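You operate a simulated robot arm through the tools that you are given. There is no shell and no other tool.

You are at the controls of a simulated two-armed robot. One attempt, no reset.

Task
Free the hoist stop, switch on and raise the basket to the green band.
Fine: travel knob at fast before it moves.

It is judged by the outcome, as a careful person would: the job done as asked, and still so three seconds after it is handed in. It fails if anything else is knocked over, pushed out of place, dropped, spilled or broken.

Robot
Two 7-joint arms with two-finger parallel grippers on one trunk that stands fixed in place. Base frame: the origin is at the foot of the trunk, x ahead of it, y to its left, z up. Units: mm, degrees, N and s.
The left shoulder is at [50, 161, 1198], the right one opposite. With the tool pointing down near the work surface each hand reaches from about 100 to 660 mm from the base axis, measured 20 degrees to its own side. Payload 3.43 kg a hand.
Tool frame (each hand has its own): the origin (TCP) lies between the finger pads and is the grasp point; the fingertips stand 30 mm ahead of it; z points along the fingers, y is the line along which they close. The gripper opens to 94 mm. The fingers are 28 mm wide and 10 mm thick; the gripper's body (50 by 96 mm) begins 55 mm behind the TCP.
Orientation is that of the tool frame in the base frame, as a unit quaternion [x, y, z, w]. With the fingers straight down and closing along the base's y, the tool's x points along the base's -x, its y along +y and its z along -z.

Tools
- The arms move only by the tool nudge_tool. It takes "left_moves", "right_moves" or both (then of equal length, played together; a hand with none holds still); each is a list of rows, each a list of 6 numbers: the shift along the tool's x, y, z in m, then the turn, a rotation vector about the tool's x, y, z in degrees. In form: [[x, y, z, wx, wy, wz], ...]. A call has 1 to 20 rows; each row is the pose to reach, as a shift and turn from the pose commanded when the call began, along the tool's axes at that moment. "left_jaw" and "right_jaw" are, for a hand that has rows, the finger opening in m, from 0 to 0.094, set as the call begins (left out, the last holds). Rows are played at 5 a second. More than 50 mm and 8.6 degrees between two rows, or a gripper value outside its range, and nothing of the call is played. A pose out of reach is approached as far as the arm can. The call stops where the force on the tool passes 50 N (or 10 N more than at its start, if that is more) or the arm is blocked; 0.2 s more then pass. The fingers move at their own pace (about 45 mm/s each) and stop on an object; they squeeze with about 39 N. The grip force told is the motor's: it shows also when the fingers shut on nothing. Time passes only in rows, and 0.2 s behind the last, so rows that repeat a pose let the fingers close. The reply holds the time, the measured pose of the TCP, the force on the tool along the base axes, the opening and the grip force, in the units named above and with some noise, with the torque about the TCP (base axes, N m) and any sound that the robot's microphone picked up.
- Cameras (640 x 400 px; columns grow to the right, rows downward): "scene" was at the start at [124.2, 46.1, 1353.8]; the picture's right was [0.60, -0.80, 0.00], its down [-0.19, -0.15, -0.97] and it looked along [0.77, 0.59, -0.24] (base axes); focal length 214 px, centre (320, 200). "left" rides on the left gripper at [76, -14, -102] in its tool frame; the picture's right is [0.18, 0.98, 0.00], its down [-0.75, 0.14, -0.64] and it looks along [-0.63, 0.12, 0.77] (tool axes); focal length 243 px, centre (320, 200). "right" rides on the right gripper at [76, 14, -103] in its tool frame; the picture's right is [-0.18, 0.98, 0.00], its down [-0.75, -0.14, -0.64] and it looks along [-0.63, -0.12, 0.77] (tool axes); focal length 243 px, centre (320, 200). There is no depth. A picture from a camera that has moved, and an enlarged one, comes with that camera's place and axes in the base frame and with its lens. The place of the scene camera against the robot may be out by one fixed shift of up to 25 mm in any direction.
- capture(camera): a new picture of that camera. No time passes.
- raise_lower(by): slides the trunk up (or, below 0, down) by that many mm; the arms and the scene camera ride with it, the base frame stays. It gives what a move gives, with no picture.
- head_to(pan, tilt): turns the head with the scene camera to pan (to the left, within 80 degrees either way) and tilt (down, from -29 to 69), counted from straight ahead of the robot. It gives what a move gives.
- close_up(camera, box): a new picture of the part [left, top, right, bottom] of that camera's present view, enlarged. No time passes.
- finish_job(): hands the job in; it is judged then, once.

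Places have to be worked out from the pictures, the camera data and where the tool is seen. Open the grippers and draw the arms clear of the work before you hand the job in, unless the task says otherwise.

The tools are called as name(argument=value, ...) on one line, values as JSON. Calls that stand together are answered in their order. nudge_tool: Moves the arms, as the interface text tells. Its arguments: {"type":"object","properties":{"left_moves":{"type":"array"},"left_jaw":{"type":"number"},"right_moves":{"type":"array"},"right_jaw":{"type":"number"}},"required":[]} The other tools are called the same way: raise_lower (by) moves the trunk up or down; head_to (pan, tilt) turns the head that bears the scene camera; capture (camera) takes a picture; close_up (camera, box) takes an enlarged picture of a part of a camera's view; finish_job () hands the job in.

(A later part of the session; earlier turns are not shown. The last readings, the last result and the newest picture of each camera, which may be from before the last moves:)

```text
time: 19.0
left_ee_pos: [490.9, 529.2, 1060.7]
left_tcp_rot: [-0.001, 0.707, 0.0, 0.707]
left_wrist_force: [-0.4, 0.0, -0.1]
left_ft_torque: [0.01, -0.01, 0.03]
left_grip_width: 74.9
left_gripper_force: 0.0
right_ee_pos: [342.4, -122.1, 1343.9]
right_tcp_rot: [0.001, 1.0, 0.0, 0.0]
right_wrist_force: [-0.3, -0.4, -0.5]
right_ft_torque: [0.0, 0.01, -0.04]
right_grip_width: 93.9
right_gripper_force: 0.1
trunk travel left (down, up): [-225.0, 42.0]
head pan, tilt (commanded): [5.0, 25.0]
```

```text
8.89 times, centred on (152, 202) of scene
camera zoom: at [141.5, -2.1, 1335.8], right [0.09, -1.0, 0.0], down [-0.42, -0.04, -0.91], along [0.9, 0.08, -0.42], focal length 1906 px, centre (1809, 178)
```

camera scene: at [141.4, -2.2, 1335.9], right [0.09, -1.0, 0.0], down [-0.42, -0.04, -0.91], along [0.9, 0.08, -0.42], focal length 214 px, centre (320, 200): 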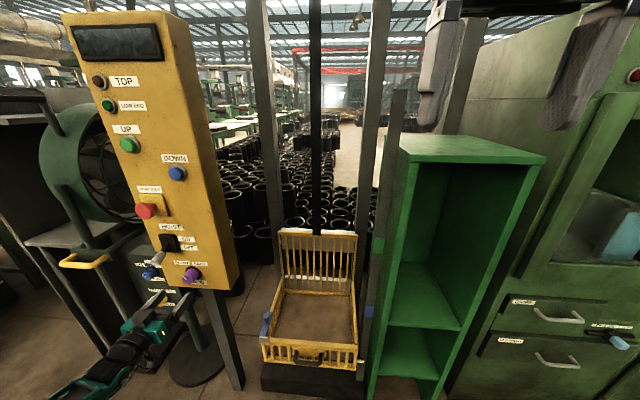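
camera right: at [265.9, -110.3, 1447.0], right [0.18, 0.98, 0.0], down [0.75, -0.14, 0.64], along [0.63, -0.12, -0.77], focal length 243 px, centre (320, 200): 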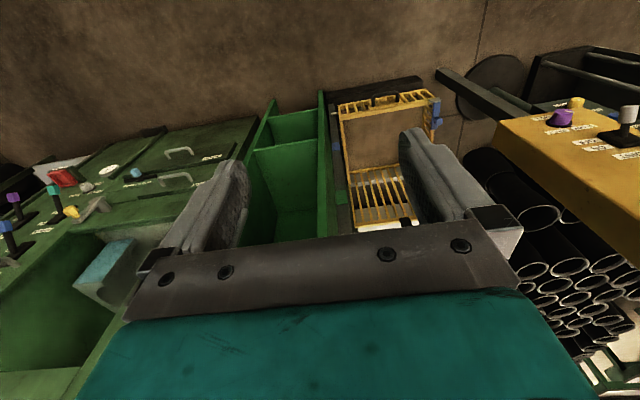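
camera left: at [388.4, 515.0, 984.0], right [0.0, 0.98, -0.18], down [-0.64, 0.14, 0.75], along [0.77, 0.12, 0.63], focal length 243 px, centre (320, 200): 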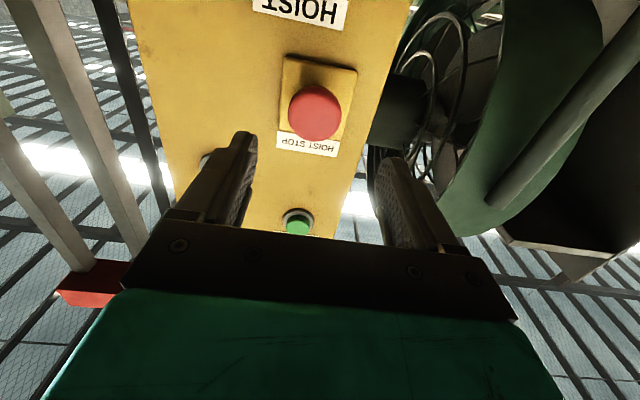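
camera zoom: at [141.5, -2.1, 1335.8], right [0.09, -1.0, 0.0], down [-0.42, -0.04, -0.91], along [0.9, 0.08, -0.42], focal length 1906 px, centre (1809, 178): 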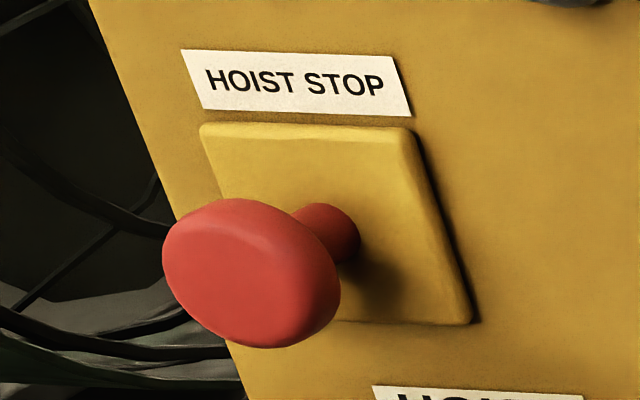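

There are no arrows; the cap is ~48 mm wide, with its front at x≈605 and the yellow plate at x≈638. I pre-roll −30° and advance in steps, with fingertips stopping short of the plate.

nudge_tool(left_moves=[[-0.0015, -0.002, 0.01, 0, 0, -7.5], [-0.0015, -0.002, 0.02, 0, 0, -15], [-0.0015, -0.002, 0.03, 0, 0, -22.5], [-0.0015, -0.002, 0.045, 0, 0, -30], [-0.0015, -0.002, 0.06, 0, 0, -30], [-0.0015, -0.002, 0.075, 0, 0, -30], [-0.0015, -0.002, 0.085, 0, 0, -30], [-0.0015, -0.002, 0.085, 0, 0, -30]], left_jaw=0.08)

capture(camera="left")

close_up(camera="scene", box=[100, 170, 190, 250])

```text
time: 20.8
left_ee_pos: [578.7, 526.0, 1062.5]
left_tcp_rot: [-0.183, 0.683, -0.184, 0.683]
left_wrist_force: [-0.1, 0.0, 0.3]
left_ft_torque: [0.01, -0.02, 0.02]
left_grip_width: 80.0
left_gripper_force: 0.0
right_ee_pos: [340.9, -121.8, 1342.4]
right_tcp_rot: [0.0, 1.0, 0.001, 0.0]
right_wrist_force: [-0.2, 0.6, -0.5]
right_ft_torque: [0.0, -0.03, 0.01]
right_grip_width: 94.0
right_gripper_force: 0.0
trunk travel left (down, up): [-225.0, 42.0]
head pan, tilt (commanded): [5.0, 25.0]
```

```text
taken
camera left: at [475.0, 476.1, 1003.0], right [0.0, 0.76, -0.65], down [-0.64, 0.5, 0.58], along [0.77, 0.42, 0.49], focal length 243 px, centre (320, 200)
```

left: 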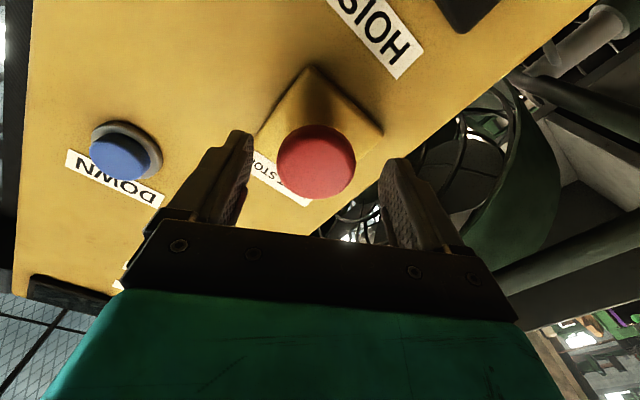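

```text
5.00 times, centred on (145, 210) of scene
camera zoom: at [141.5, -2.2, 1335.9], right [0.09, -1.0, 0.0], down [-0.42, -0.04, -0.91], along [0.9, 0.08, -0.42], focal length 1072 px, centre (1195, 150)
```

zoom: 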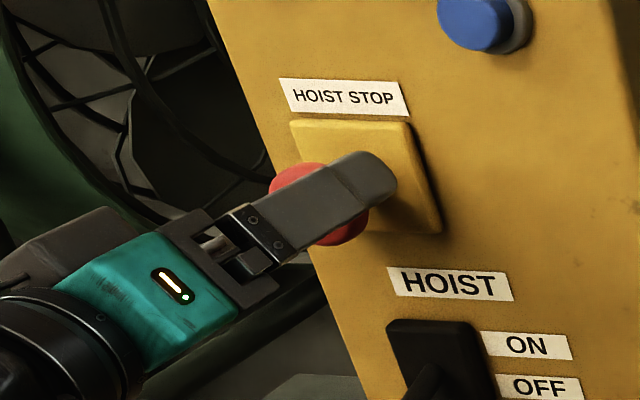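

The cap is centred between the fingers. I advance 20 mm more and close on the rim.

nudge_tool(left_moves=[[0, 0, 0.01, 0, 0, 0], [0, 0, 0.02, 0, 0, 0], [0, 0, 0.02, 0, 0, 0]], left_jaw=0.08)

nudge_tool(left_moves=[[0, 0, 0, 0, 0, 0], [0, 0, 0, 0, 0, 0], [0, 0, 0, 0, 0, 0], [0, 0, 0, 0, 0, 0], [0, 0, 0, 0, 0, 0]], left_jaw=0.03)

capture(camera="left")

```text
time: 21.6
left_ee_pos: [597.6, 526.0, 1061.4]
left_tcp_rot: [-0.183, 0.683, -0.184, 0.683]
left_wrist_force: [-0.5, -0.1, 0.3]
left_ft_torque: [0.01, 0.03, -0.01]
left_grip_width: 79.8
left_gripper_force: 0.1
right_ee_pos: [342.2, -122.5, 1343.0]
right_tcp_rot: [0.0, 1.0, 0.001, 0.0]
right_wrist_force: [-0.4, 0.5, -0.4]
right_ft_torque: [0.03, -0.02, 0.02]
right_grip_width: 93.9
right_gripper_force: 0.2
trunk travel left (down, up): [-225.0, 42.0]
head pan, tilt (commanded): [5.0, 25.0]
```

```text
time: 22.8
left_ee_pos: [597.0, 523.1, 1063.4]
left_tcp_rot: [-0.183, 0.682, -0.184, 0.684]
left_wrist_force: [0.6, -11.3, 2.4]
left_ft_torque: [0.14, -0.33, -0.18]
left_grip_width: 47.4
left_gripper_force: 45.0
right_ee_pos: [341.8, -123.6, 1342.6]
right_tcp_rot: [0.0, 1.0, 0.002, 0.0]
right_wrist_force: [1.0, 0.1, -0.1]
right_ft_torque: [-0.03, 0.0, 0.03]
right_grip_width: 94.1
right_gripper_force: 0.1
trunk travel left (down, up): [-225.0, 42.0]
head pan, tilt (commanded): [5.0, 25.0]
```

```text
taken
camera left: at [494.5, 474.2, 1003.6], right [0.0, 0.76, -0.65], down [-0.64, 0.5, 0.58], along [0.77, 0.42, 0.49], focal length 243 px, centre (320, 200)
```

left: 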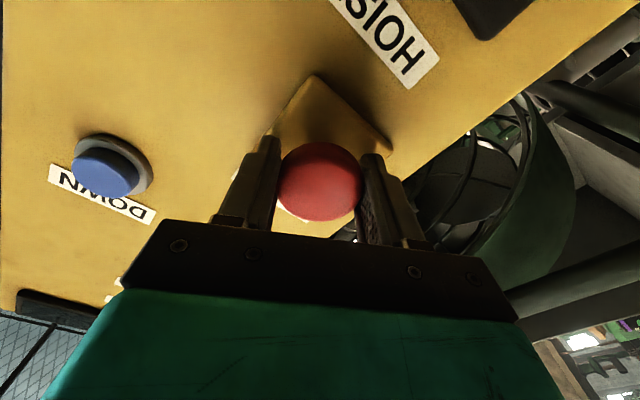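

The cap is gripped at 47.4 mm. I re-centre by 3.5 mm and twist clockwise, first 45°.

nudge_tool(left_moves=[[0, -0.0035, 0, 0, 0, 0], [0, -0.0035, 0, 0, 0, 7.5], [0, -0.0035, 0, 0, 0, 15], [0, -0.0035, 0, 0, 0, 22.5], [0, -0.0035, 0, 0, 0, 30], [0, -0.0035, 0, 0, 0, 37.5], [0, -0.0035, 0, 0, 0, 45]])

capture(camera="left")

close_up(camera="scene", box=[60, 10, 210, 250])

```text
time: 24.4
left_ee_pos: [596.0, 524.6, 1064.5]
left_tcp_rot: [0.091, 0.701, 0.094, 0.701]
left_wrist_force: [-3.7, 9.0, 3.8]
left_ft_torque: [-0.95, -0.02, -0.01]
left_grip_width: 47.1
left_gripper_force: 44.9
right_ee_pos: [342.2, -121.5, 1343.5]
right_tcp_rot: [0.0, 1.0, 0.001, 0.001]
right_wrist_force: [-0.2, 0.3, 0.0]
right_ft_torque: [0.01, 0.0, 0.0]
right_grip_width: 94.2
right_gripper_force: 0.0
trunk travel left (down, up): [-225.0, 42.0]
head pan, tilt (commanded): [5.0, 25.0]
```

```text
taken
camera left: at [494.3, 531.3, 986.3], right [0.0, 1.0, 0.08], down [-0.64, -0.06, 0.76], along [0.77, -0.05, 0.64], focal length 243 px, centre (320, 200)
```

left: 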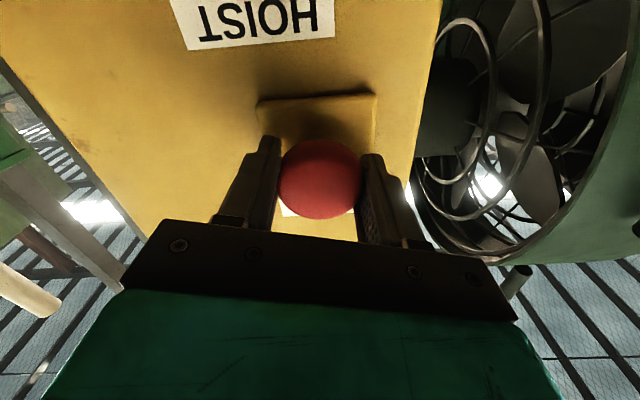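

```text
1.67 times, centred on (135, 130) of scene
camera zoom: at [140.6, -1.3, 1336.0], right [0.09, -1.0, 0.0], down [-0.42, -0.04, -0.91], along [0.9, 0.08, -0.42], focal length 358 px, centre (628, 317)
```

zoom: 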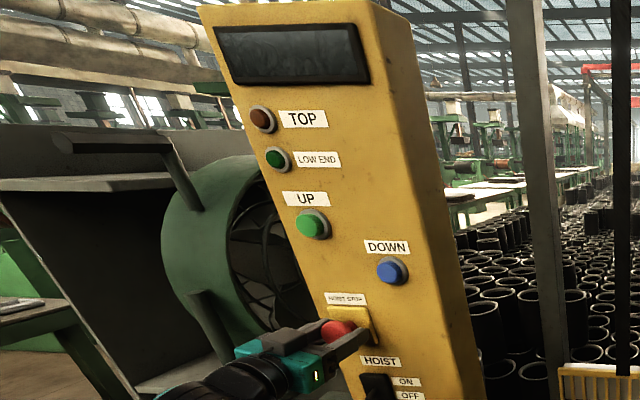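

There is a resisting torque of −0.95 N·m, like a twist spring or fixed cap, and no sound yet. I turn a few degrees more to see whether it clicks.

nudge_tool(left_moves=[[0, 0, 0, 0, 0, 3], [0, 0, 0, 0, 0, 6], [0, 0, 0, 0, 0, 6]])

close_up(camera="left", box=[240, 60, 400, 240])

close_up(camera="scene", box=[110, 170, 190, 250])

```text
time: 25.2
left_ee_pos: [597.7, 525.6, 1065.8]
left_tcp_rot: [0.128, 0.695, 0.13, 0.696]
left_wrist_force: [-2.0, 11.9, 5.3]
left_ft_torque: [-0.46, 0.1, 0.25]
left_grip_width: 46.8
left_gripper_force: 44.9
right_ee_pos: [340.6, -121.5, 1342.9]
right_tcp_rot: [0.0, 1.0, 0.0, 0.001]
right_wrist_force: [1.3, 0.0, 1.0]
right_ft_torque: [0.03, 0.01, 0.0]
right_grip_width: 93.9
right_gripper_force: 0.0
trunk travel left (down, up): [-225.0, 42.0]
head pan, tilt (commanded): [5.0, 25.0]
```

```text
2.22 times, centred on (320, 150) of left
camera zoom: at [494.3, 539.3, 987.3], right [0.0, 0.98, 0.18], down [-0.64, -0.14, 0.75], along [0.77, -0.12, 0.63], focal length 539 px, centre (320, 311)
```

zoom: 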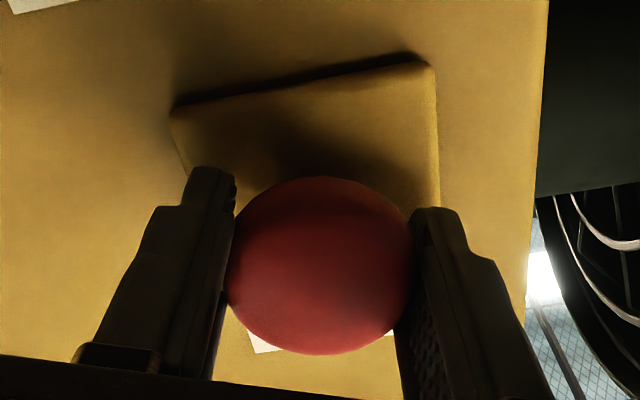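

```text
5.00 times, centred on (150, 210) of scene
camera zoom: at [140.7, -0.9, 1336.0], right [0.09, -1.0, 0.0], down [-0.42, -0.04, -0.91], along [0.9, 0.08, -0.42], focal length 1072 px, centre (1170, 150)
```

zoom: 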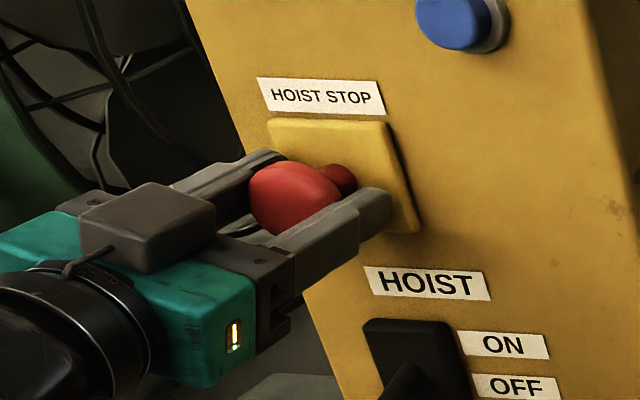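

The torque dropped to −0.46 N·m, so either it slipped or the stop let go. I open the jaws and compare the cap's stand-off with before.

nudge_tool(left_moves=[[0, 0, 0, 0, 0, 0], [0, 0, 0, 0, 0, 0], [0, 0, 0, 0, 0, 0], [0, 0, 0, 0, 0, 0]], left_jaw=0.08)

close_up(camera="scene", box=[130, 180, 175, 225])

close_up(camera="left", box=[240, 60, 400, 240])

```text
time: 26.2
left_ee_pos: [597.6, 524.2, 1064.6]
left_tcp_rot: [0.129, 0.695, 0.129, 0.695]
left_wrist_force: [0.3, 0.8, 0.2]
left_ft_torque: [0.0, 0.0, 0.01]
left_grip_width: 80.1
left_gripper_force: 0.2
right_ee_pos: [342.3, -122.0, 1342.8]
right_tcp_rot: [0.0, 1.0, 0.001, 0.0]
right_wrist_force: [-0.6, 0.4, 0.2]
right_ft_torque: [-0.02, 0.02, -0.01]
right_grip_width: 94.2
right_gripper_force: 0.1
trunk travel left (down, up): [-225.0, 42.0]
head pan, tilt (commanded): [5.0, 25.0]
```

```text
8.89 times, centred on (152, 202) of scene
camera zoom: at [141.5, -2.3, 1335.8], right [0.09, -1.0, 0.0], down [-0.42, -0.04, -0.91], along [0.9, 0.08, -0.42], focal length 1906 px, centre (1809, 178)
```

zoom: 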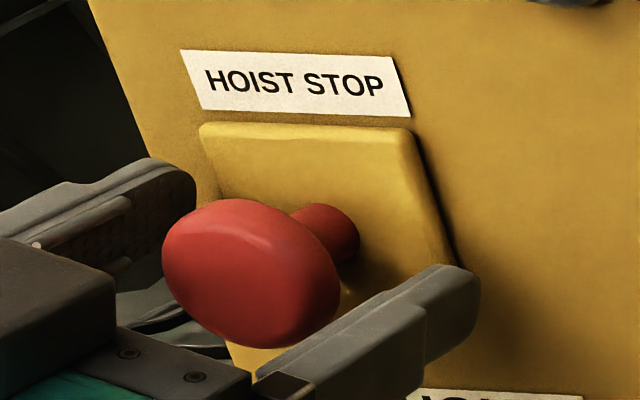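

```text
2.22 times, centred on (320, 150) of left
camera zoom: at [494.9, 537.4, 986.8], right [0.0, 0.98, 0.18], down [-0.64, -0.14, 0.75], along [0.77, -0.12, 0.63], focal length 539 px, centre (320, 311)
```

zoom: 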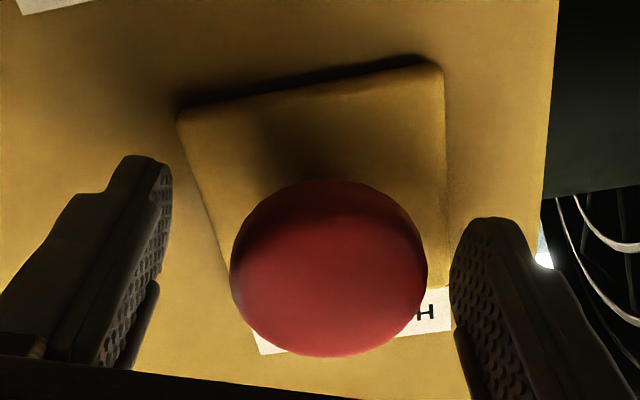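

The cap stands exactly as before, so the twist did not visibly free it. I re-grip and try a gentle straight pull.

nudge_tool(left_moves=[[0, 0, 0, 0, 0, 0], [0, 0, 0, 0, 0, 0], [0, 0, 0, 0, 0, 0], [0, 0, 0, 0, 0, 0], [0, 0, -0.004, 0, 0, 0], [0, 0, -0.008, 0, 0, 0], [0, 0, -0.012, 0, 0, 0], [0, 0, -0.012, 0, 0, 0]], left_jaw=0.03)

close_up(camera="scene", box=[130, 180, 175, 225])

```text
time: 28.0
left_ee_pos: [584.6, 524.1, 1064.9]
left_tcp_rot: [0.128, 0.695, 0.13, 0.695]
left_wrist_force: [-2.4, 14.0, 5.7]
left_ft_torque: [0.31, -0.07, 0.2]
left_grip_width: 47.1
left_gripper_force: 45.2
right_ee_pos: [339.3, -120.1, 1343.0]
right_tcp_rot: [0.0, 1.0, 0.0, 0.002]
right_wrist_force: [0.2, 0.3, -0.5]
right_ft_torque: [-0.01, -0.04, -0.02]
right_grip_width: 94.1
right_gripper_force: 0.0
trunk travel left (down, up): [-225.0, 42.0]
head pan, tilt (commanded): [5.0, 25.0]
heard: click
```

```text
8.89 times, centred on (152, 202) of scene
camera zoom: at [140.5, -0.9, 1336.0], right [0.09, -1.0, 0.0], down [-0.42, -0.04, -0.91], along [0.9, 0.08, -0.42], focal length 1906 px, centre (1809, 178)
```

zoom: 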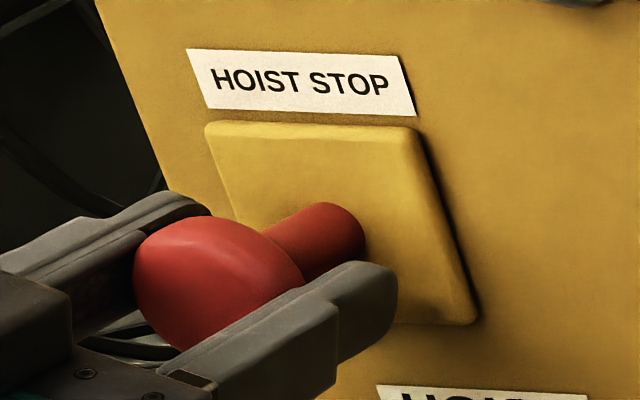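

A click, and the cap moved outwards: it is a pull-to-release stop. I open the jaws and back off, then check that it stays out.

nudge_tool(left_moves=[[0, 0, 0, 0, 0, 0], [0, 0, 0, 0, 0, 0], [0, 0, 0, 0, 0, 0], [0, 0, 0, 0, 0, 0]], left_jaw=0.085)

nudge_tool(left_moves=[[0, 0, -0.03, 0, 0, 0], [0, 0, -0.06, 0, 0, 0], [0, 0, -0.1, 0, 0, 0], [0, 0, -0.1, 0, 0, -7], [0, 0, -0.1, 0, 0, -14], [0, 0, -0.1, 0, 0, -21]])

close_up(camera="scene", box=[130, 180, 175, 225])

capture(camera="scene")

capture(camera="left")

```text
time: 29.0
left_ee_pos: [587.4, 522.7, 1064.7]
left_tcp_rot: [0.129, 0.695, 0.129, 0.695]
left_wrist_force: [-0.3, 0.5, -0.3]
left_ft_torque: [0.03, 0.01, 0.02]
left_grip_width: 85.2
left_gripper_force: 0.0
right_ee_pos: [341.7, -124.0, 1343.0]
right_tcp_rot: [-0.001, 1.0, 0.001, 0.0]
right_wrist_force: [0.1, 0.1, -0.8]
right_ft_torque: [0.01, -0.02, -0.02]
right_grip_width: 93.9
right_gripper_force: 0.0
trunk travel left (down, up): [-225.0, 42.0]
head pan, tilt (commanded): [5.0, 25.0]
```

```text
time: 30.4
left_ee_pos: [484.9, 523.8, 1064.0]
left_tcp_rot: [0.0, 0.707, -0.001, 0.707]
left_wrist_force: [0.5, -0.3, -0.5]
left_ft_torque: [0.01, -0.01, 0.02]
left_grip_width: 85.0
left_gripper_force: 0.0
right_ee_pos: [341.3, -122.9, 1342.1]
right_tcp_rot: [0.0, 1.0, 0.001, 0.0]
right_wrist_force: [0.7, -0.1, -0.2]
right_ft_torque: [-0.01, 0.01, 0.01]
right_grip_width: 94.1
right_gripper_force: 0.0
trunk travel left (down, up): [-225.0, 42.0]
head pan, tilt (commanded): [5.0, 25.0]
```

```text
8.89 times, centred on (152, 202) of scene
camera zoom: at [141.5, -2.2, 1335.8], right [0.09, -1.0, 0.0], down [-0.42, -0.04, -0.91], along [0.9, 0.08, -0.42], focal length 1906 px, centre (1809, 178)
```

zoom: 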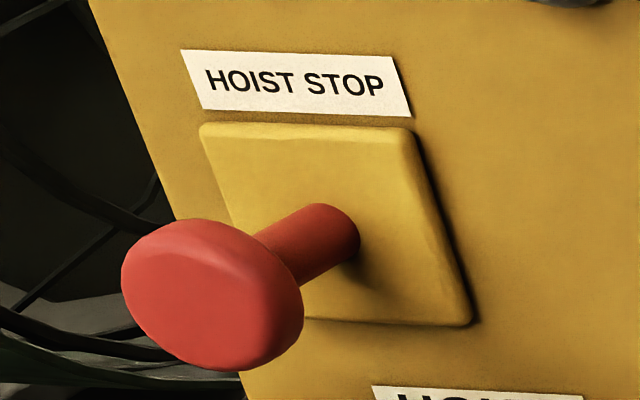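

```text
taken
camera scene: at [141.5, -2.2, 1335.8], right [0.09, -1.0, 0.0], down [-0.42, -0.04, -0.91], along [0.9, 0.08, -0.42], focal length 214 px, centre (320, 200)
```

scene: 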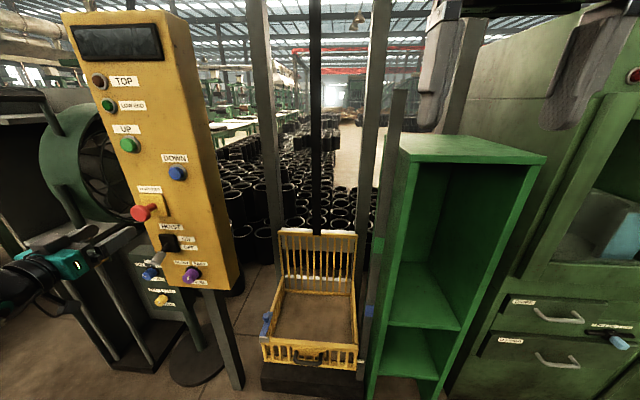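

```text
taken
camera left: at [382.3, 508.4, 987.4], right [0.0, 0.98, -0.19], down [-0.64, 0.14, 0.75], along [0.77, 0.12, 0.63], focal length 243 px, centre (320, 200)
```

left: 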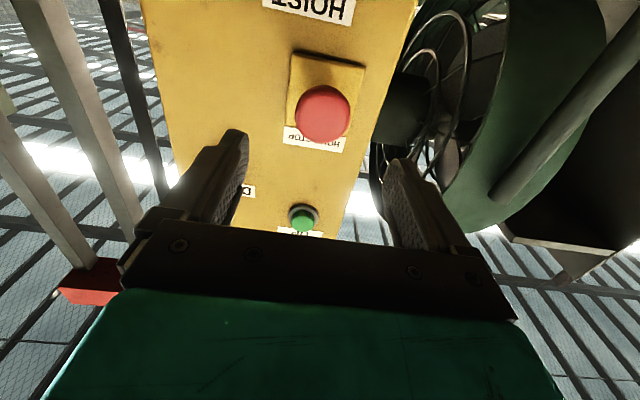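

The stop stays out. Next is the HOIST lever (tip ≈[584, 522, 910], tilted down = OFF): I close the jaws and lower the hand, well clear of the lever tip, to below it.

nudge_tool(left_moves=[[0, 0, -0.01, 0, 0, 0], [0.039, 0, -0.01, 0, 0, 0], [0.078, -0.001, -0.01, 0, 0, 0], [0.117, -0.001, -0.01, 0, 0, 0], [0.156, -0.002, -0.01, 0, 0, 0], [0.195, -0.002, -0.01, 0, 0, 0], [0.195, -0.002, -0.01, 0, 0, 0]], left_jaw=0.0)

capture(camera="left")

close_up(camera="scene", box=[80, 200, 220, 320])

```text
time: 32.0
left_ee_pos: [475.1, 521.0, 868.5]
left_tcp_rot: [0.001, 0.707, -0.001, 0.707]
left_wrist_force: [-0.4, -0.9, -0.3]
left_ft_torque: [0.0, 0.02, 0.0]
left_grip_width: 0.0
left_gripper_force: 33.2
right_ee_pos: [340.7, -121.7, 1343.8]
right_tcp_rot: [0.001, 1.0, 0.001, 0.001]
right_wrist_force: [-0.6, -0.1, 0.5]
right_ft_torque: [0.01, -0.02, 0.0]
right_grip_width: 94.1
right_gripper_force: 0.0
trunk travel left (down, up): [-225.0, 42.0]
head pan, tilt (commanded): [5.0, 25.0]
```

```text
taken
camera left: at [372.5, 507.4, 791.4], right [0.0, 0.98, -0.18], down [-0.64, 0.14, 0.75], along [0.77, 0.12, 0.63], focal length 243 px, centre (320, 200)
```

left: 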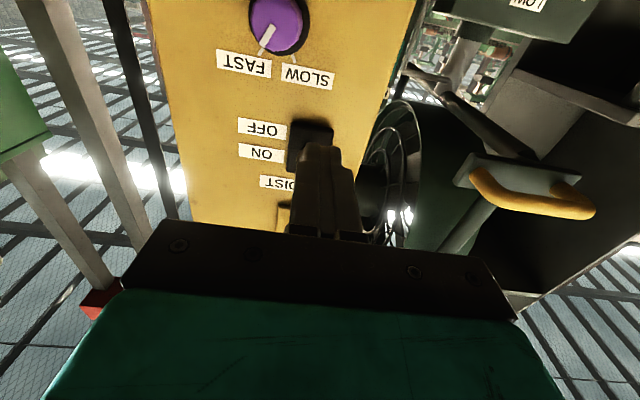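

```text
3.33 times, centred on (150, 260) of scene
camera zoom: at [141.4, -2.3, 1335.9], right [0.09, -1.0, 0.0], down [-0.42, -0.04, -0.91], along [0.9, 0.08, -0.42], focal length 715 px, centre (887, 0)
```

zoom: 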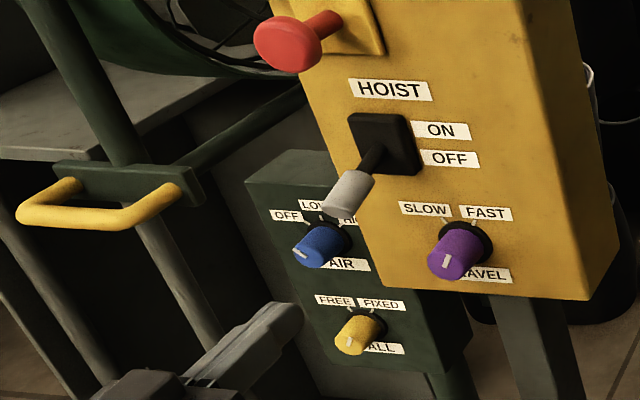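

The fingers are at y=521, z=868, below and in front of the lever. I advance 95 mm so the fingertips reach under the handle (x≈600), leaving about 15 mm clearance beneath it.

nudge_tool(left_moves=[[0, 0.001, 0.03, 0, 0, 0], [0, 0.001, 0.06, 0, 0, 0], [0, 0.001, 0.08, 0, 0, 0], [0, 0.001, 0.095, 0, 0, 0], [0, 0.001, 0.095, 0, 0, 0]], left_jaw=0.0)

capture(camera="left")

close_up(camera="scene", box=[110, 210, 220, 310])

```text
time: 33.2
left_ee_pos: [569.9, 522.8, 868.9]
left_tcp_rot: [0.0, 0.707, 0.0, 0.707]
left_wrist_force: [0.4, 0.7, 0.6]
left_ft_torque: [-0.01, -0.04, -0.04]
left_grip_width: 0.2
left_gripper_force: 33.0
right_ee_pos: [341.1, -122.5, 1342.6]
right_tcp_rot: [0.0, 1.0, 0.001, 0.0]
right_wrist_force: [0.4, 0.5, -0.9]
right_ft_torque: [0.0, 0.01, 0.01]
right_grip_width: 93.9
right_gripper_force: 0.0
trunk travel left (down, up): [-225.0, 42.0]
head pan, tilt (commanded): [5.0, 25.0]
```

```text
taken
camera left: at [467.0, 508.4, 792.1], right [0.0, 0.98, -0.18], down [-0.64, 0.14, 0.75], along [0.77, 0.12, 0.63], focal length 243 px, centre (320, 200)
```

left: 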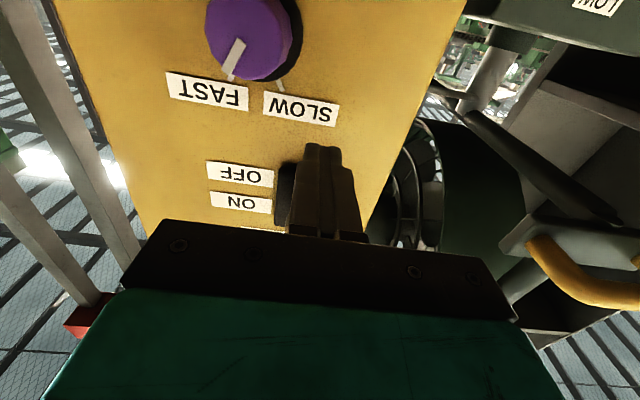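

```text
4.00 times, centred on (165, 260) of scene
camera zoom: at [141.5, -2.2, 1335.9], right [0.09, -1.0, 0.0], down [-0.42, -0.04, -0.91], along [0.9, 0.08, -0.42], focal length 858 px, centre (940, -40)
```

zoom: 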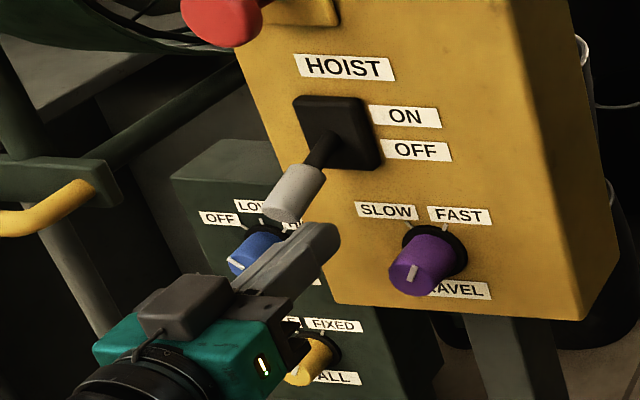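

The closed fingers are directly under the lever handle. I raise them in small steps, watching force and listening for the switch.

nudge_tool(left_moves=[[-0.008, 0, 0, 0, 0, 0], [-0.016, 0, 0, 0, 0, 0], [-0.022, 0, 0, 0, 0, 0], [-0.028, 0, 0, 0, 0, 0], [-0.034, 0, 0, 0, 0, 0], [-0.04, 0, 0, 0, 0, 0]], left_jaw=0.0)

close_up(camera="scene", box=[110, 210, 220, 310])

```text
time: 34.7
left_ee_pos: [566.1, 522.9, 899.1]
left_tcp_rot: [0.001, 0.715, 0.0, 0.699]
left_wrist_force: [-11.4, -0.5, -5.6]
left_ft_torque: [0.05, -0.2, -0.03]
left_grip_width: 0.2
left_gripper_force: 33.7
right_ee_pos: [342.1, -122.4, 1341.8]
right_tcp_rot: [-0.001, 1.0, 0.001, 0.001]
right_wrist_force: [0.6, -0.1, 0.2]
right_ft_torque: [0.0, 0.04, 0.03]
right_grip_width: 93.8
right_gripper_force: 0.0
trunk travel left (down, up): [-225.0, 42.0]
head pan, tilt (commanded): [5.0, 25.0]
stopped in row 6 (left hand): the force on the tool passed its limit at 50 N (the readings are from after the stop); the commanded pose is now the measured one
```

```text
4.00 times, centred on (165, 260) of scene
camera zoom: at [142.2, -1.9, 1335.8], right [0.09, -1.0, 0.0], down [-0.42, -0.04, -0.91], along [0.9, 0.08, -0.42], focal length 858 px, centre (940, -40)
```

zoom: 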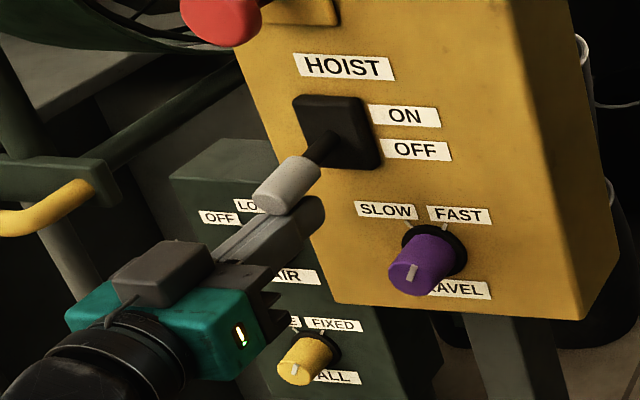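

The lever has lifted part-way but the force reached 50 N. I continue the lift much more slowly to see if it goes over centre.

nudge_tool(left_moves=[[-0.001, 0, 0, 0, 0, 0], [-0.002, 0, 0, 0, 0, 0], [-0.003, 0, 0, 0, 0, 0], [-0.004, 0, 0, 0, 0, 0], [-0.005, 0, 0, 0, 0, 0], [-0.006, 0, 0, 0, 0, 0], [-0.007, 0, 0, 0, 0, 0], [-0.008, 0, 0, 0, 0, 0], [-0.009, 0, 0, 0, 0, 0], [-0.01, 0, 0, 0, 0, 0]])

close_up(camera="scene", box=[110, 210, 220, 310])

close_up(camera="left", box=[160, 60, 420, 240])

```text
time: 36.9
left_ee_pos: [564.8, 521.9, 908.9]
left_tcp_rot: [0.001, 0.714, 0.0, 0.7]
left_wrist_force: [-45.3, -0.7, -11.1]
left_ft_torque: [0.04, -0.5, -0.12]
left_grip_width: 0.1
left_gripper_force: 32.4
right_ee_pos: [336.4, -121.2, 1344.8]
right_tcp_rot: [0.0, 1.0, 0.002, 0.002]
right_wrist_force: [-0.5, 0.6, 0.2]
right_ft_torque: [-0.02, 0.01, 0.02]
right_grip_width: 93.7
right_gripper_force: 0.1
trunk travel left (down, up): [-225.0, 42.0]
head pan, tilt (commanded): [5.0, 25.0]
```

```text
4.00 times, centred on (165, 260) of scene
camera zoom: at [137.7, -1.3, 1336.3], right [0.09, -1.0, 0.0], down [-0.42, -0.04, -0.91], along [0.9, 0.08, -0.42], focal length 858 px, centre (940, -40)
```

zoom: 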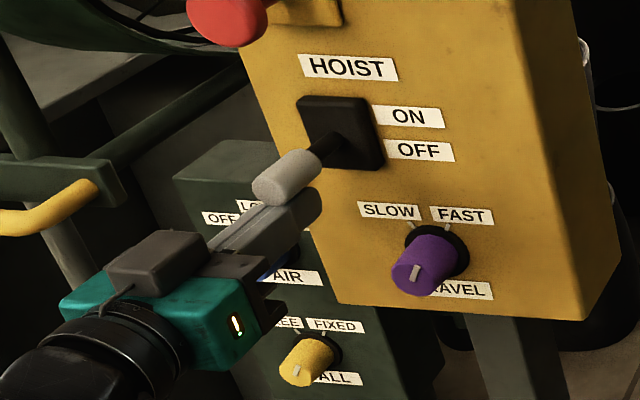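

```text
2.22 times, centred on (290, 150) of left
camera zoom: at [459.4, 508.8, 833.7], right [0.0, 0.98, -0.18], down [-0.63, 0.14, 0.77], along [0.78, 0.12, 0.62], focal length 539 px, centre (387, 311)
```

zoom: 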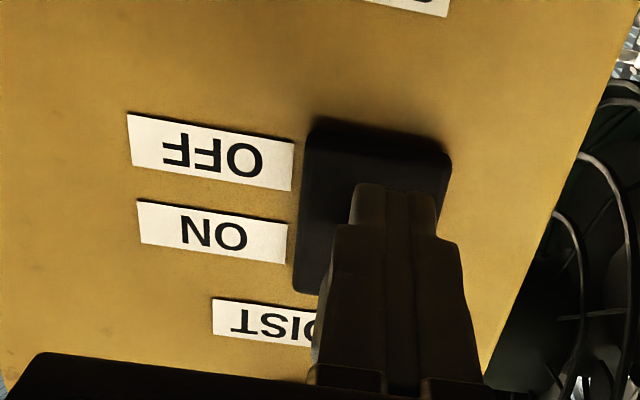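

The force is now mostly −x (45 N) at the finger's top: the lever end is butting against the shoulder of my fingers. I lower a little, back off 11 mm so only the fingertip pads carry the handle, then raise slowly.

nudge_tool(left_moves=[[0.003, 0, -0.002, 0, 0, 0], [0.005, 0, -0.006, 0, 0, 0], [0.005, 0, -0.011, 0, 0, 0], [0.002, 0, -0.011, 0, 0, 0], [0.0, 0, -0.011, 0, 0, 0], [-0.002, 0, -0.011, 0, 0, 0], [-0.004, 0, -0.011, 0, 0, 0], [-0.006, 0, -0.011, 0, 0, 0]])

close_up(camera="scene", box=[110, 210, 220, 310])

```text
time: 38.7
left_ee_pos: [556.2, 522.4, 920.0]
left_tcp_rot: [0.0, 0.712, 0.001, 0.703]
left_wrist_force: [0.1, -1.1, 0.4]
left_ft_torque: [-0.05, -0.03, 0.02]
left_grip_width: 0.0
left_gripper_force: 33.1
right_ee_pos: [341.6, -121.6, 1344.2]
right_tcp_rot: [0.0, 1.0, 0.001, 0.0]
right_wrist_force: [0.7, -0.7, -0.3]
right_ft_torque: [0.0, 0.0, -0.01]
right_grip_width: 93.9
right_gripper_force: 0.1
trunk travel left (down, up): [-225.0, 42.0]
head pan, tilt (commanded): [5.0, 25.0]
heard: click
```

```text
4.00 times, centred on (165, 260) of scene
camera zoom: at [141.5, -2.2, 1335.9], right [0.09, -1.0, 0.0], down [-0.42, -0.04, -0.91], along [0.9, 0.08, -0.42], focal length 858 px, centre (940, -40)
```

zoom: 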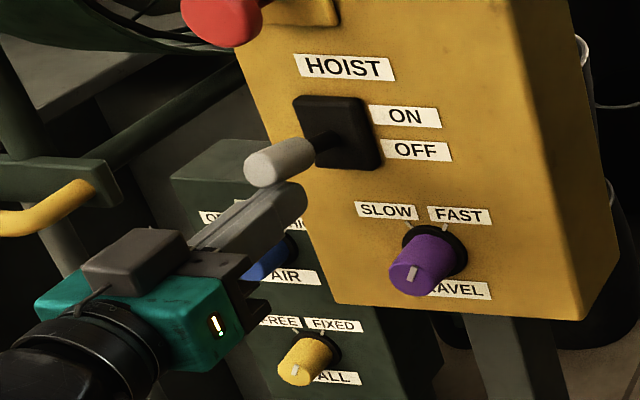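

A click was heard and the force vanished: the lever snapped up to ON. I lower slightly, back away, and look at the whole panel.

nudge_tool(left_moves=[[0.01, 0, 0, 0, 0, 0], [0.015, 0, -0.03, 0, 0, 0], [0.015, 0, -0.07, 0, 0, 0], [0.015, 0, -0.09, 0, 0, 0]])

capture(camera="scene")

close_up(camera="scene", box=[60, 10, 200, 150])

close_up(camera="scene", box=[110, 190, 220, 300])

close_up(camera="scene", box=[240, 220, 420, 390])

```text
time: 39.7
left_ee_pos: [467.5, 520.6, 903.5]
left_tcp_rot: [0.001, 0.712, 0.0, 0.703]
left_wrist_force: [0.1, 0.8, 0.4]
left_ft_torque: [-0.03, -0.01, 0.0]
left_grip_width: 0.0
left_gripper_force: 32.4
right_ee_pos: [341.4, -122.6, 1343.5]
right_tcp_rot: [0.001, 1.0, 0.001, -0.001]
right_wrist_force: [0.0, -0.4, -0.6]
right_ft_torque: [0.0, -0.02, -0.01]
right_grip_width: 93.9
right_gripper_force: 0.0
trunk travel left (down, up): [-225.0, 42.0]
head pan, tilt (commanded): [5.0, 25.0]
```

```text
taken
camera scene: at [141.4, -2.2, 1335.9], right [0.09, -1.0, 0.0], down [-0.42, -0.04, -0.91], along [0.9, 0.08, -0.42], focal length 214 px, centre (320, 200)
```

scene: 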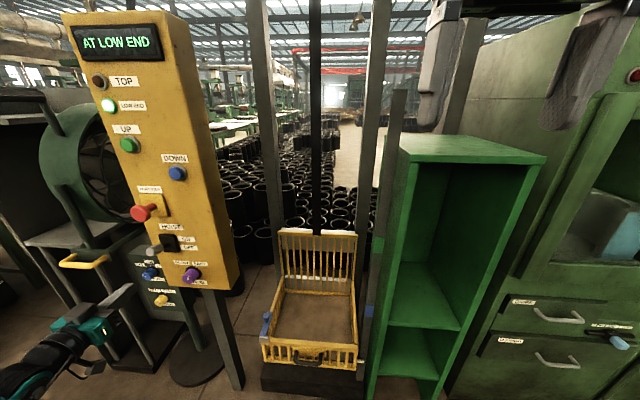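

```text
2.86 times, centred on (130, 80) of scene
camera zoom: at [141.4, -2.2, 1335.9], right [0.09, -1.0, 0.0], down [-0.42, -0.04, -0.91], along [0.9, 0.08, -0.42], focal length 613 px, centre (863, 543)
```

zoom: 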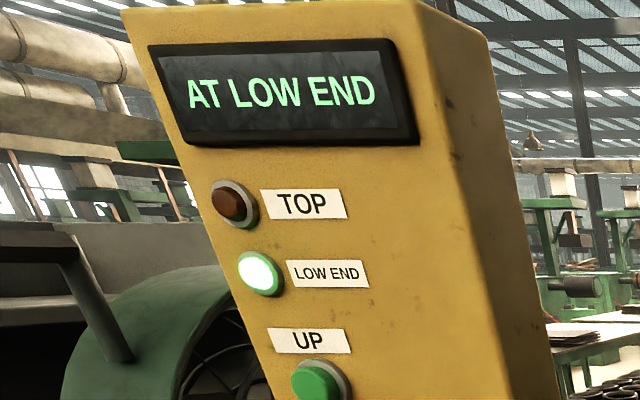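

```text
3.64 times, centred on (165, 245) of scene
camera zoom: at [141.4, -2.2, 1335.9], right [0.09, -1.0, 0.0], down [-0.42, -0.04, -0.91], along [0.9, 0.08, -0.42], focal length 780 px, centre (884, 36)
```

zoom: 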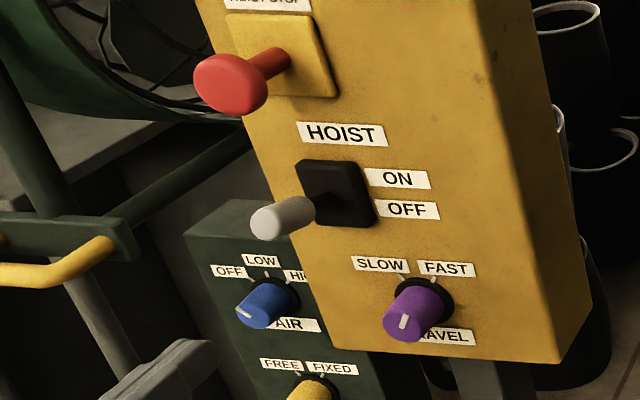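

```text
2.35 times, centred on (330, 305) of scene
camera zoom: at [141.4, -2.2, 1335.9], right [0.09, -1.0, 0.0], down [-0.42, -0.04, -0.91], along [0.9, 0.08, -0.42], focal length 505 px, centre (296, -47)
```

zoom: 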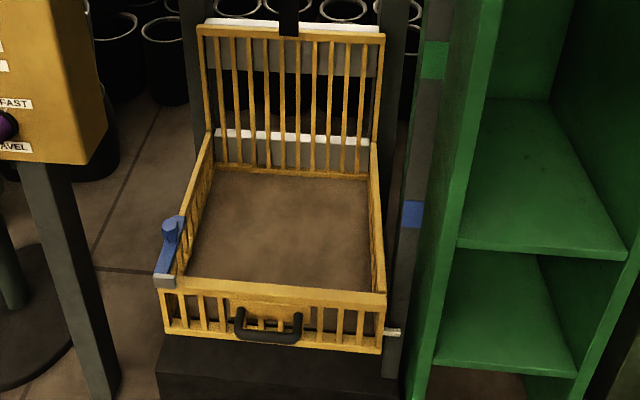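

Power is on: the display reads "AT LOW END", with the lamp lit and the knob at FAST. Next I check the band and pointer from the right wrist camera, and raise the left hand to in front of the UP button (≈[632, 529, 1232]).

nudge_tool(left_moves=[[-0.041, 0.001, 0.0, 0, -0.1, 0], [-0.082, 0.002, 0.0, 0, -0.2, 0], [-0.123, 0.003, 0.0, 0, -0.3, 0], [-0.164, 0.004, 0.0, 0, -0.4, 0], [-0.205, 0.006, 0.01, 0, -0.5, 0], [-0.246, 0.007, 0.02, 0, -0.6, 0], [-0.287, 0.008, 0.03, 0, -0.7, 0], [-0.3285, 0.009, 0.0408, 0, -0.73, 0], [-0.3285, 0.009, 0.0408, 0, -0.73, 0]], left_jaw=0.0)

capture(camera="left")

close_up(camera="right", box=[300, 60, 460, 250])

close_up(camera="scene", box=[340, 220, 410, 350])

capture(camera="scene")

```text
time: 41.7
left_ee_pos: [511.9, 530.9, 1233.4]
left_tcp_rot: [0.001, 0.707, -0.001, 0.707]
left_wrist_force: [0.7, 0.8, 0.4]
left_ft_torque: [0.0, -0.02, -0.02]
left_grip_width: 0.0
left_gripper_force: 33.3
right_ee_pos: [341.3, -122.1, 1343.4]
right_tcp_rot: [-0.001, 1.0, 0.001, 0.0]
right_wrist_force: [-0.1, 0.7, -0.2]
right_ft_torque: [0.01, 0.0, -0.04]
right_grip_width: 94.3
right_gripper_force: 0.1
trunk travel left (down, up): [-225.0, 42.0]
head pan, tilt (commanded): [5.0, 25.0]
```

```text
taken
camera left: at [408.6, 516.6, 1155.9], right [0.0, 0.98, -0.18], down [-0.64, 0.14, 0.75], along [0.77, 0.12, 0.63], focal length 243 px, centre (320, 200)
```

left: 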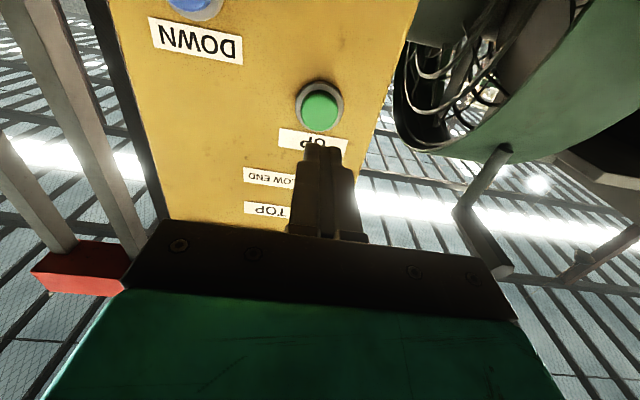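

```text
2.11 times, centred on (380, 155) of right
camera zoom: at [266.2, -108.9, 1447.1], right [0.18, 0.98, 0.0], down [0.75, -0.14, 0.64], along [0.63, -0.12, -0.77], focal length 511 px, centre (194, 295)
```

zoom: 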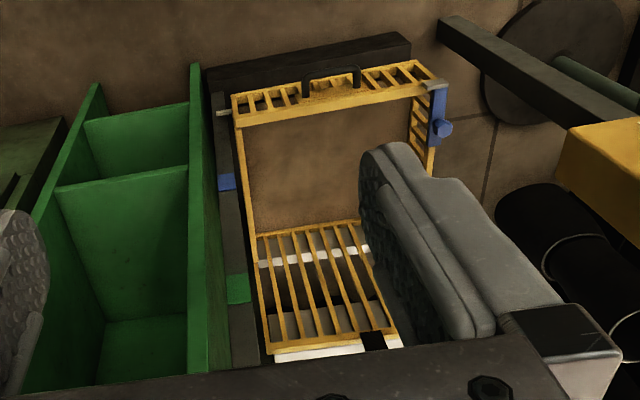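

```text
3.08 times, centred on (375, 285) of scene
camera zoom: at [141.5, -2.0, 1335.8], right [0.09, -1.0, 0.0], down [-0.42, -0.04, -0.91], along [0.9, 0.08, -0.42], focal length 660 px, centre (151, -62)
```

zoom: 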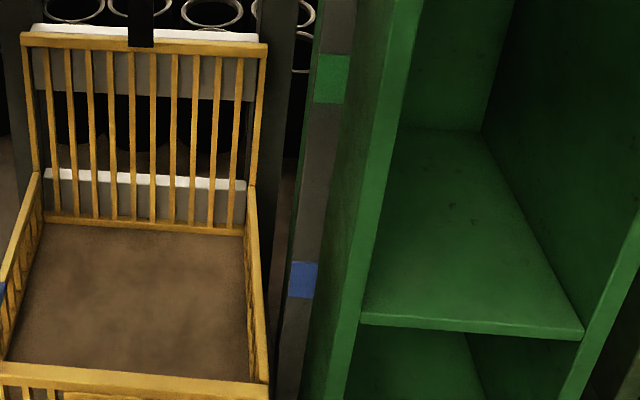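

```text
taken
camera scene: at [141.5, -2.0, 1335.8], right [0.09, -1.0, 0.0], down [-0.42, -0.04, -0.91], along [0.9, 0.08, -0.42], focal length 214 px, centre (320, 200)
```

scene: 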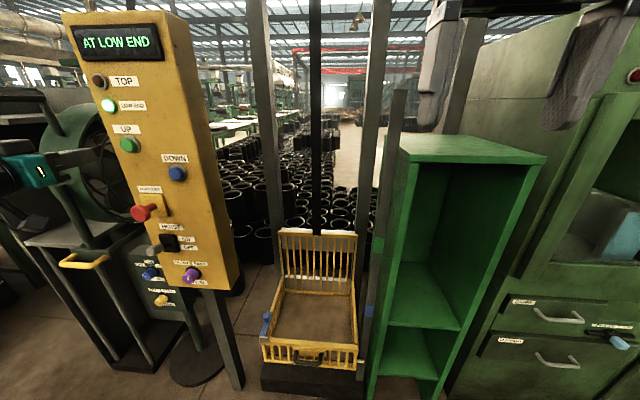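

The UP button is on the tool axis (y≈531, z≈1233). The pointer on the basket must rise ~640 mm along the banded post, past blue to green, and the path looks clear. I approach to within about 10 mm of the button.

nudge_tool(left_moves=[[0, 0, 0.03, 0, 0, 0], [0, 0, 0.055, 0, 0, 0], [0, 0, 0.07, 0, 0, 0], [0, 0, 0.074, 0, 0, 0]], left_jaw=0.0)

close_up(camera="left", box=[220, 60, 420, 240])

close_up(camera="scene", box=[60, 100, 180, 200])

```text
time: 42.7
left_ee_pos: [587.0, 528.5, 1232.6]
left_tcp_rot: [0.001, 0.707, 0.001, 0.707]
left_wrist_force: [0.4, 0.0, -0.8]
left_ft_torque: [0.0, 0.02, -0.01]
left_grip_width: 0.2
left_gripper_force: 32.9
right_ee_pos: [340.9, -122.2, 1343.3]
right_tcp_rot: [0.001, 1.0, 0.001, 0.0]
right_wrist_force: [-0.6, 0.1, -0.3]
right_ft_torque: [0.02, -0.02, 0.02]
right_grip_width: 94.2
right_gripper_force: 0.2
trunk travel left (down, up): [-225.0, 42.0]
head pan, tilt (commanded): [5.0, 25.0]
```

```text
2.22 times, centred on (320, 150) of left
camera zoom: at [483.3, 516.0, 1155.9], right [0.0, 0.98, -0.18], down [-0.64, 0.14, 0.75], along [0.77, 0.12, 0.63], focal length 539 px, centre (320, 311)
```

zoom: 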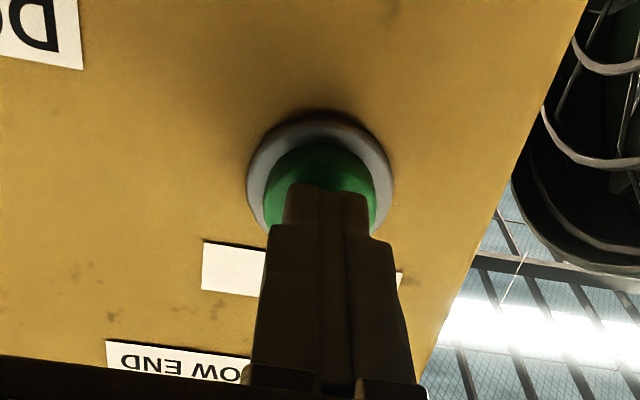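

```text
4.00 times, centred on (120, 150) of scene
camera zoom: at [141.4, -2.3, 1335.9], right [0.09, -1.0, 0.0], down [-0.42, -0.04, -0.91], along [0.9, 0.08, -0.42], focal length 858 px, centre (1120, 400)
```

zoom: 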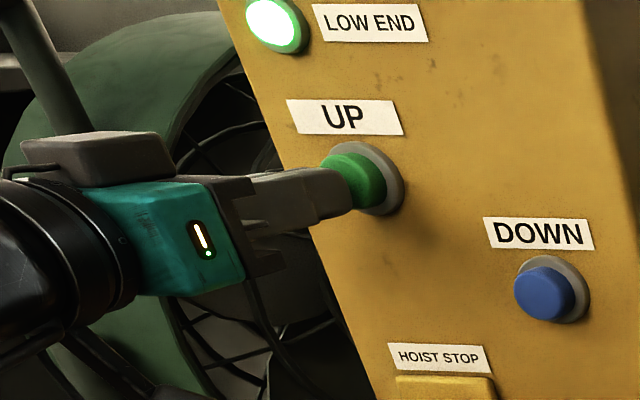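

The fingertips are right in front of the UP button. I creep forward 2 mm per row and watch for contact and motion.

nudge_tool(left_moves=[[0, 0, 0.002, 0, 0, 0], [0, 0, 0.004, 0, 0, 0], [0, 0, 0.006, 0, 0, 0], [0, 0, 0.008, 0, 0, 0]])

capture(camera="scene")

```text
time: 43.7
left_ee_pos: [593.6, 531.2, 1232.2]
left_tcp_rot: [0.001, 0.707, 0.0, 0.707]
left_wrist_force: [-1.0, 1.0, -0.7]
left_ft_torque: [0.0, 0.04, -0.01]
left_grip_width: 0.2
left_gripper_force: 33.4
right_ee_pos: [341.6, -122.1, 1343.3]
right_tcp_rot: [0.0, 1.0, 0.001, 0.0]
right_wrist_force: [0.4, 0.5, -0.3]
right_ft_torque: [-0.02, 0.04, -0.02]
right_grip_width: 93.9
right_gripper_force: 0.1
trunk travel left (down, up): [-225.0, 42.0]
head pan, tilt (commanded): [5.0, 25.0]
```

```text
taken
camera scene: at [141.3, -2.2, 1335.9], right [0.09, -1.0, 0.0], down [-0.42, -0.04, -0.91], along [0.9, 0.08, -0.42], focal length 214 px, centre (320, 200)
```

scene: 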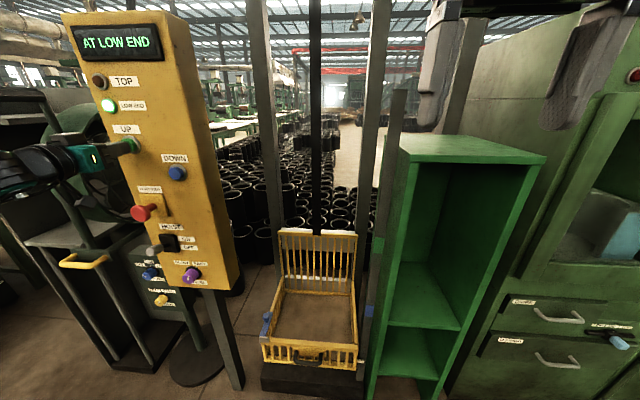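

No contact yet (x=593.6). I continue creeping forward at 2 mm per row.

nudge_tool(left_moves=[[0, 0, 0.002, 0, 0, 0], [0, 0, 0.004, 0, 0, 0], [0, 0, 0.006, 0, 0, 0]])

capture(camera="scene")

```text
time: 44.5
left_ee_pos: [596.0, 530.9, 1233.8]
left_tcp_rot: [0.001, 0.707, -0.001, 0.707]
left_wrist_force: [-18.9, -4.9, -4.5]
left_ft_torque: [-0.1, 0.07, -0.15]
left_grip_width: 0.0
left_gripper_force: 33.1
right_ee_pos: [338.6, -122.2, 1344.3]
right_tcp_rot: [0.0, 1.0, 0.0, 0.001]
right_wrist_force: [0.1, 0.0, -0.8]
right_ft_torque: [0.0, 0.02, 0.01]
right_grip_width: 93.9
right_gripper_force: 0.1
trunk travel left (down, up): [-225.0, 42.0]
head pan, tilt (commanded): [5.0, 25.0]
heard: click
```

```text
taken
camera scene: at [138.9, -2.5, 1336.1], right [0.09, -1.0, 0.0], down [-0.42, -0.04, -0.91], along [0.9, 0.08, -0.42], focal length 214 px, centre (320, 200)
```

scene: 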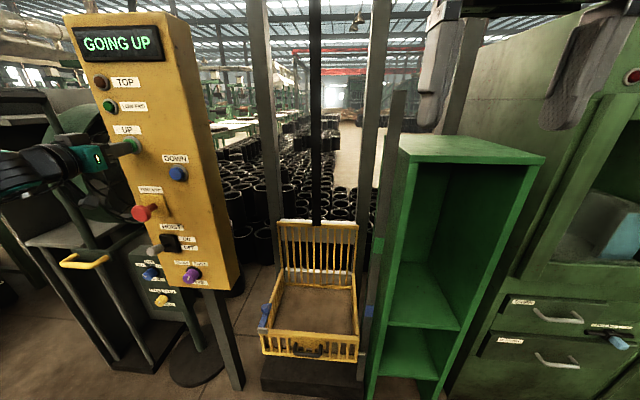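

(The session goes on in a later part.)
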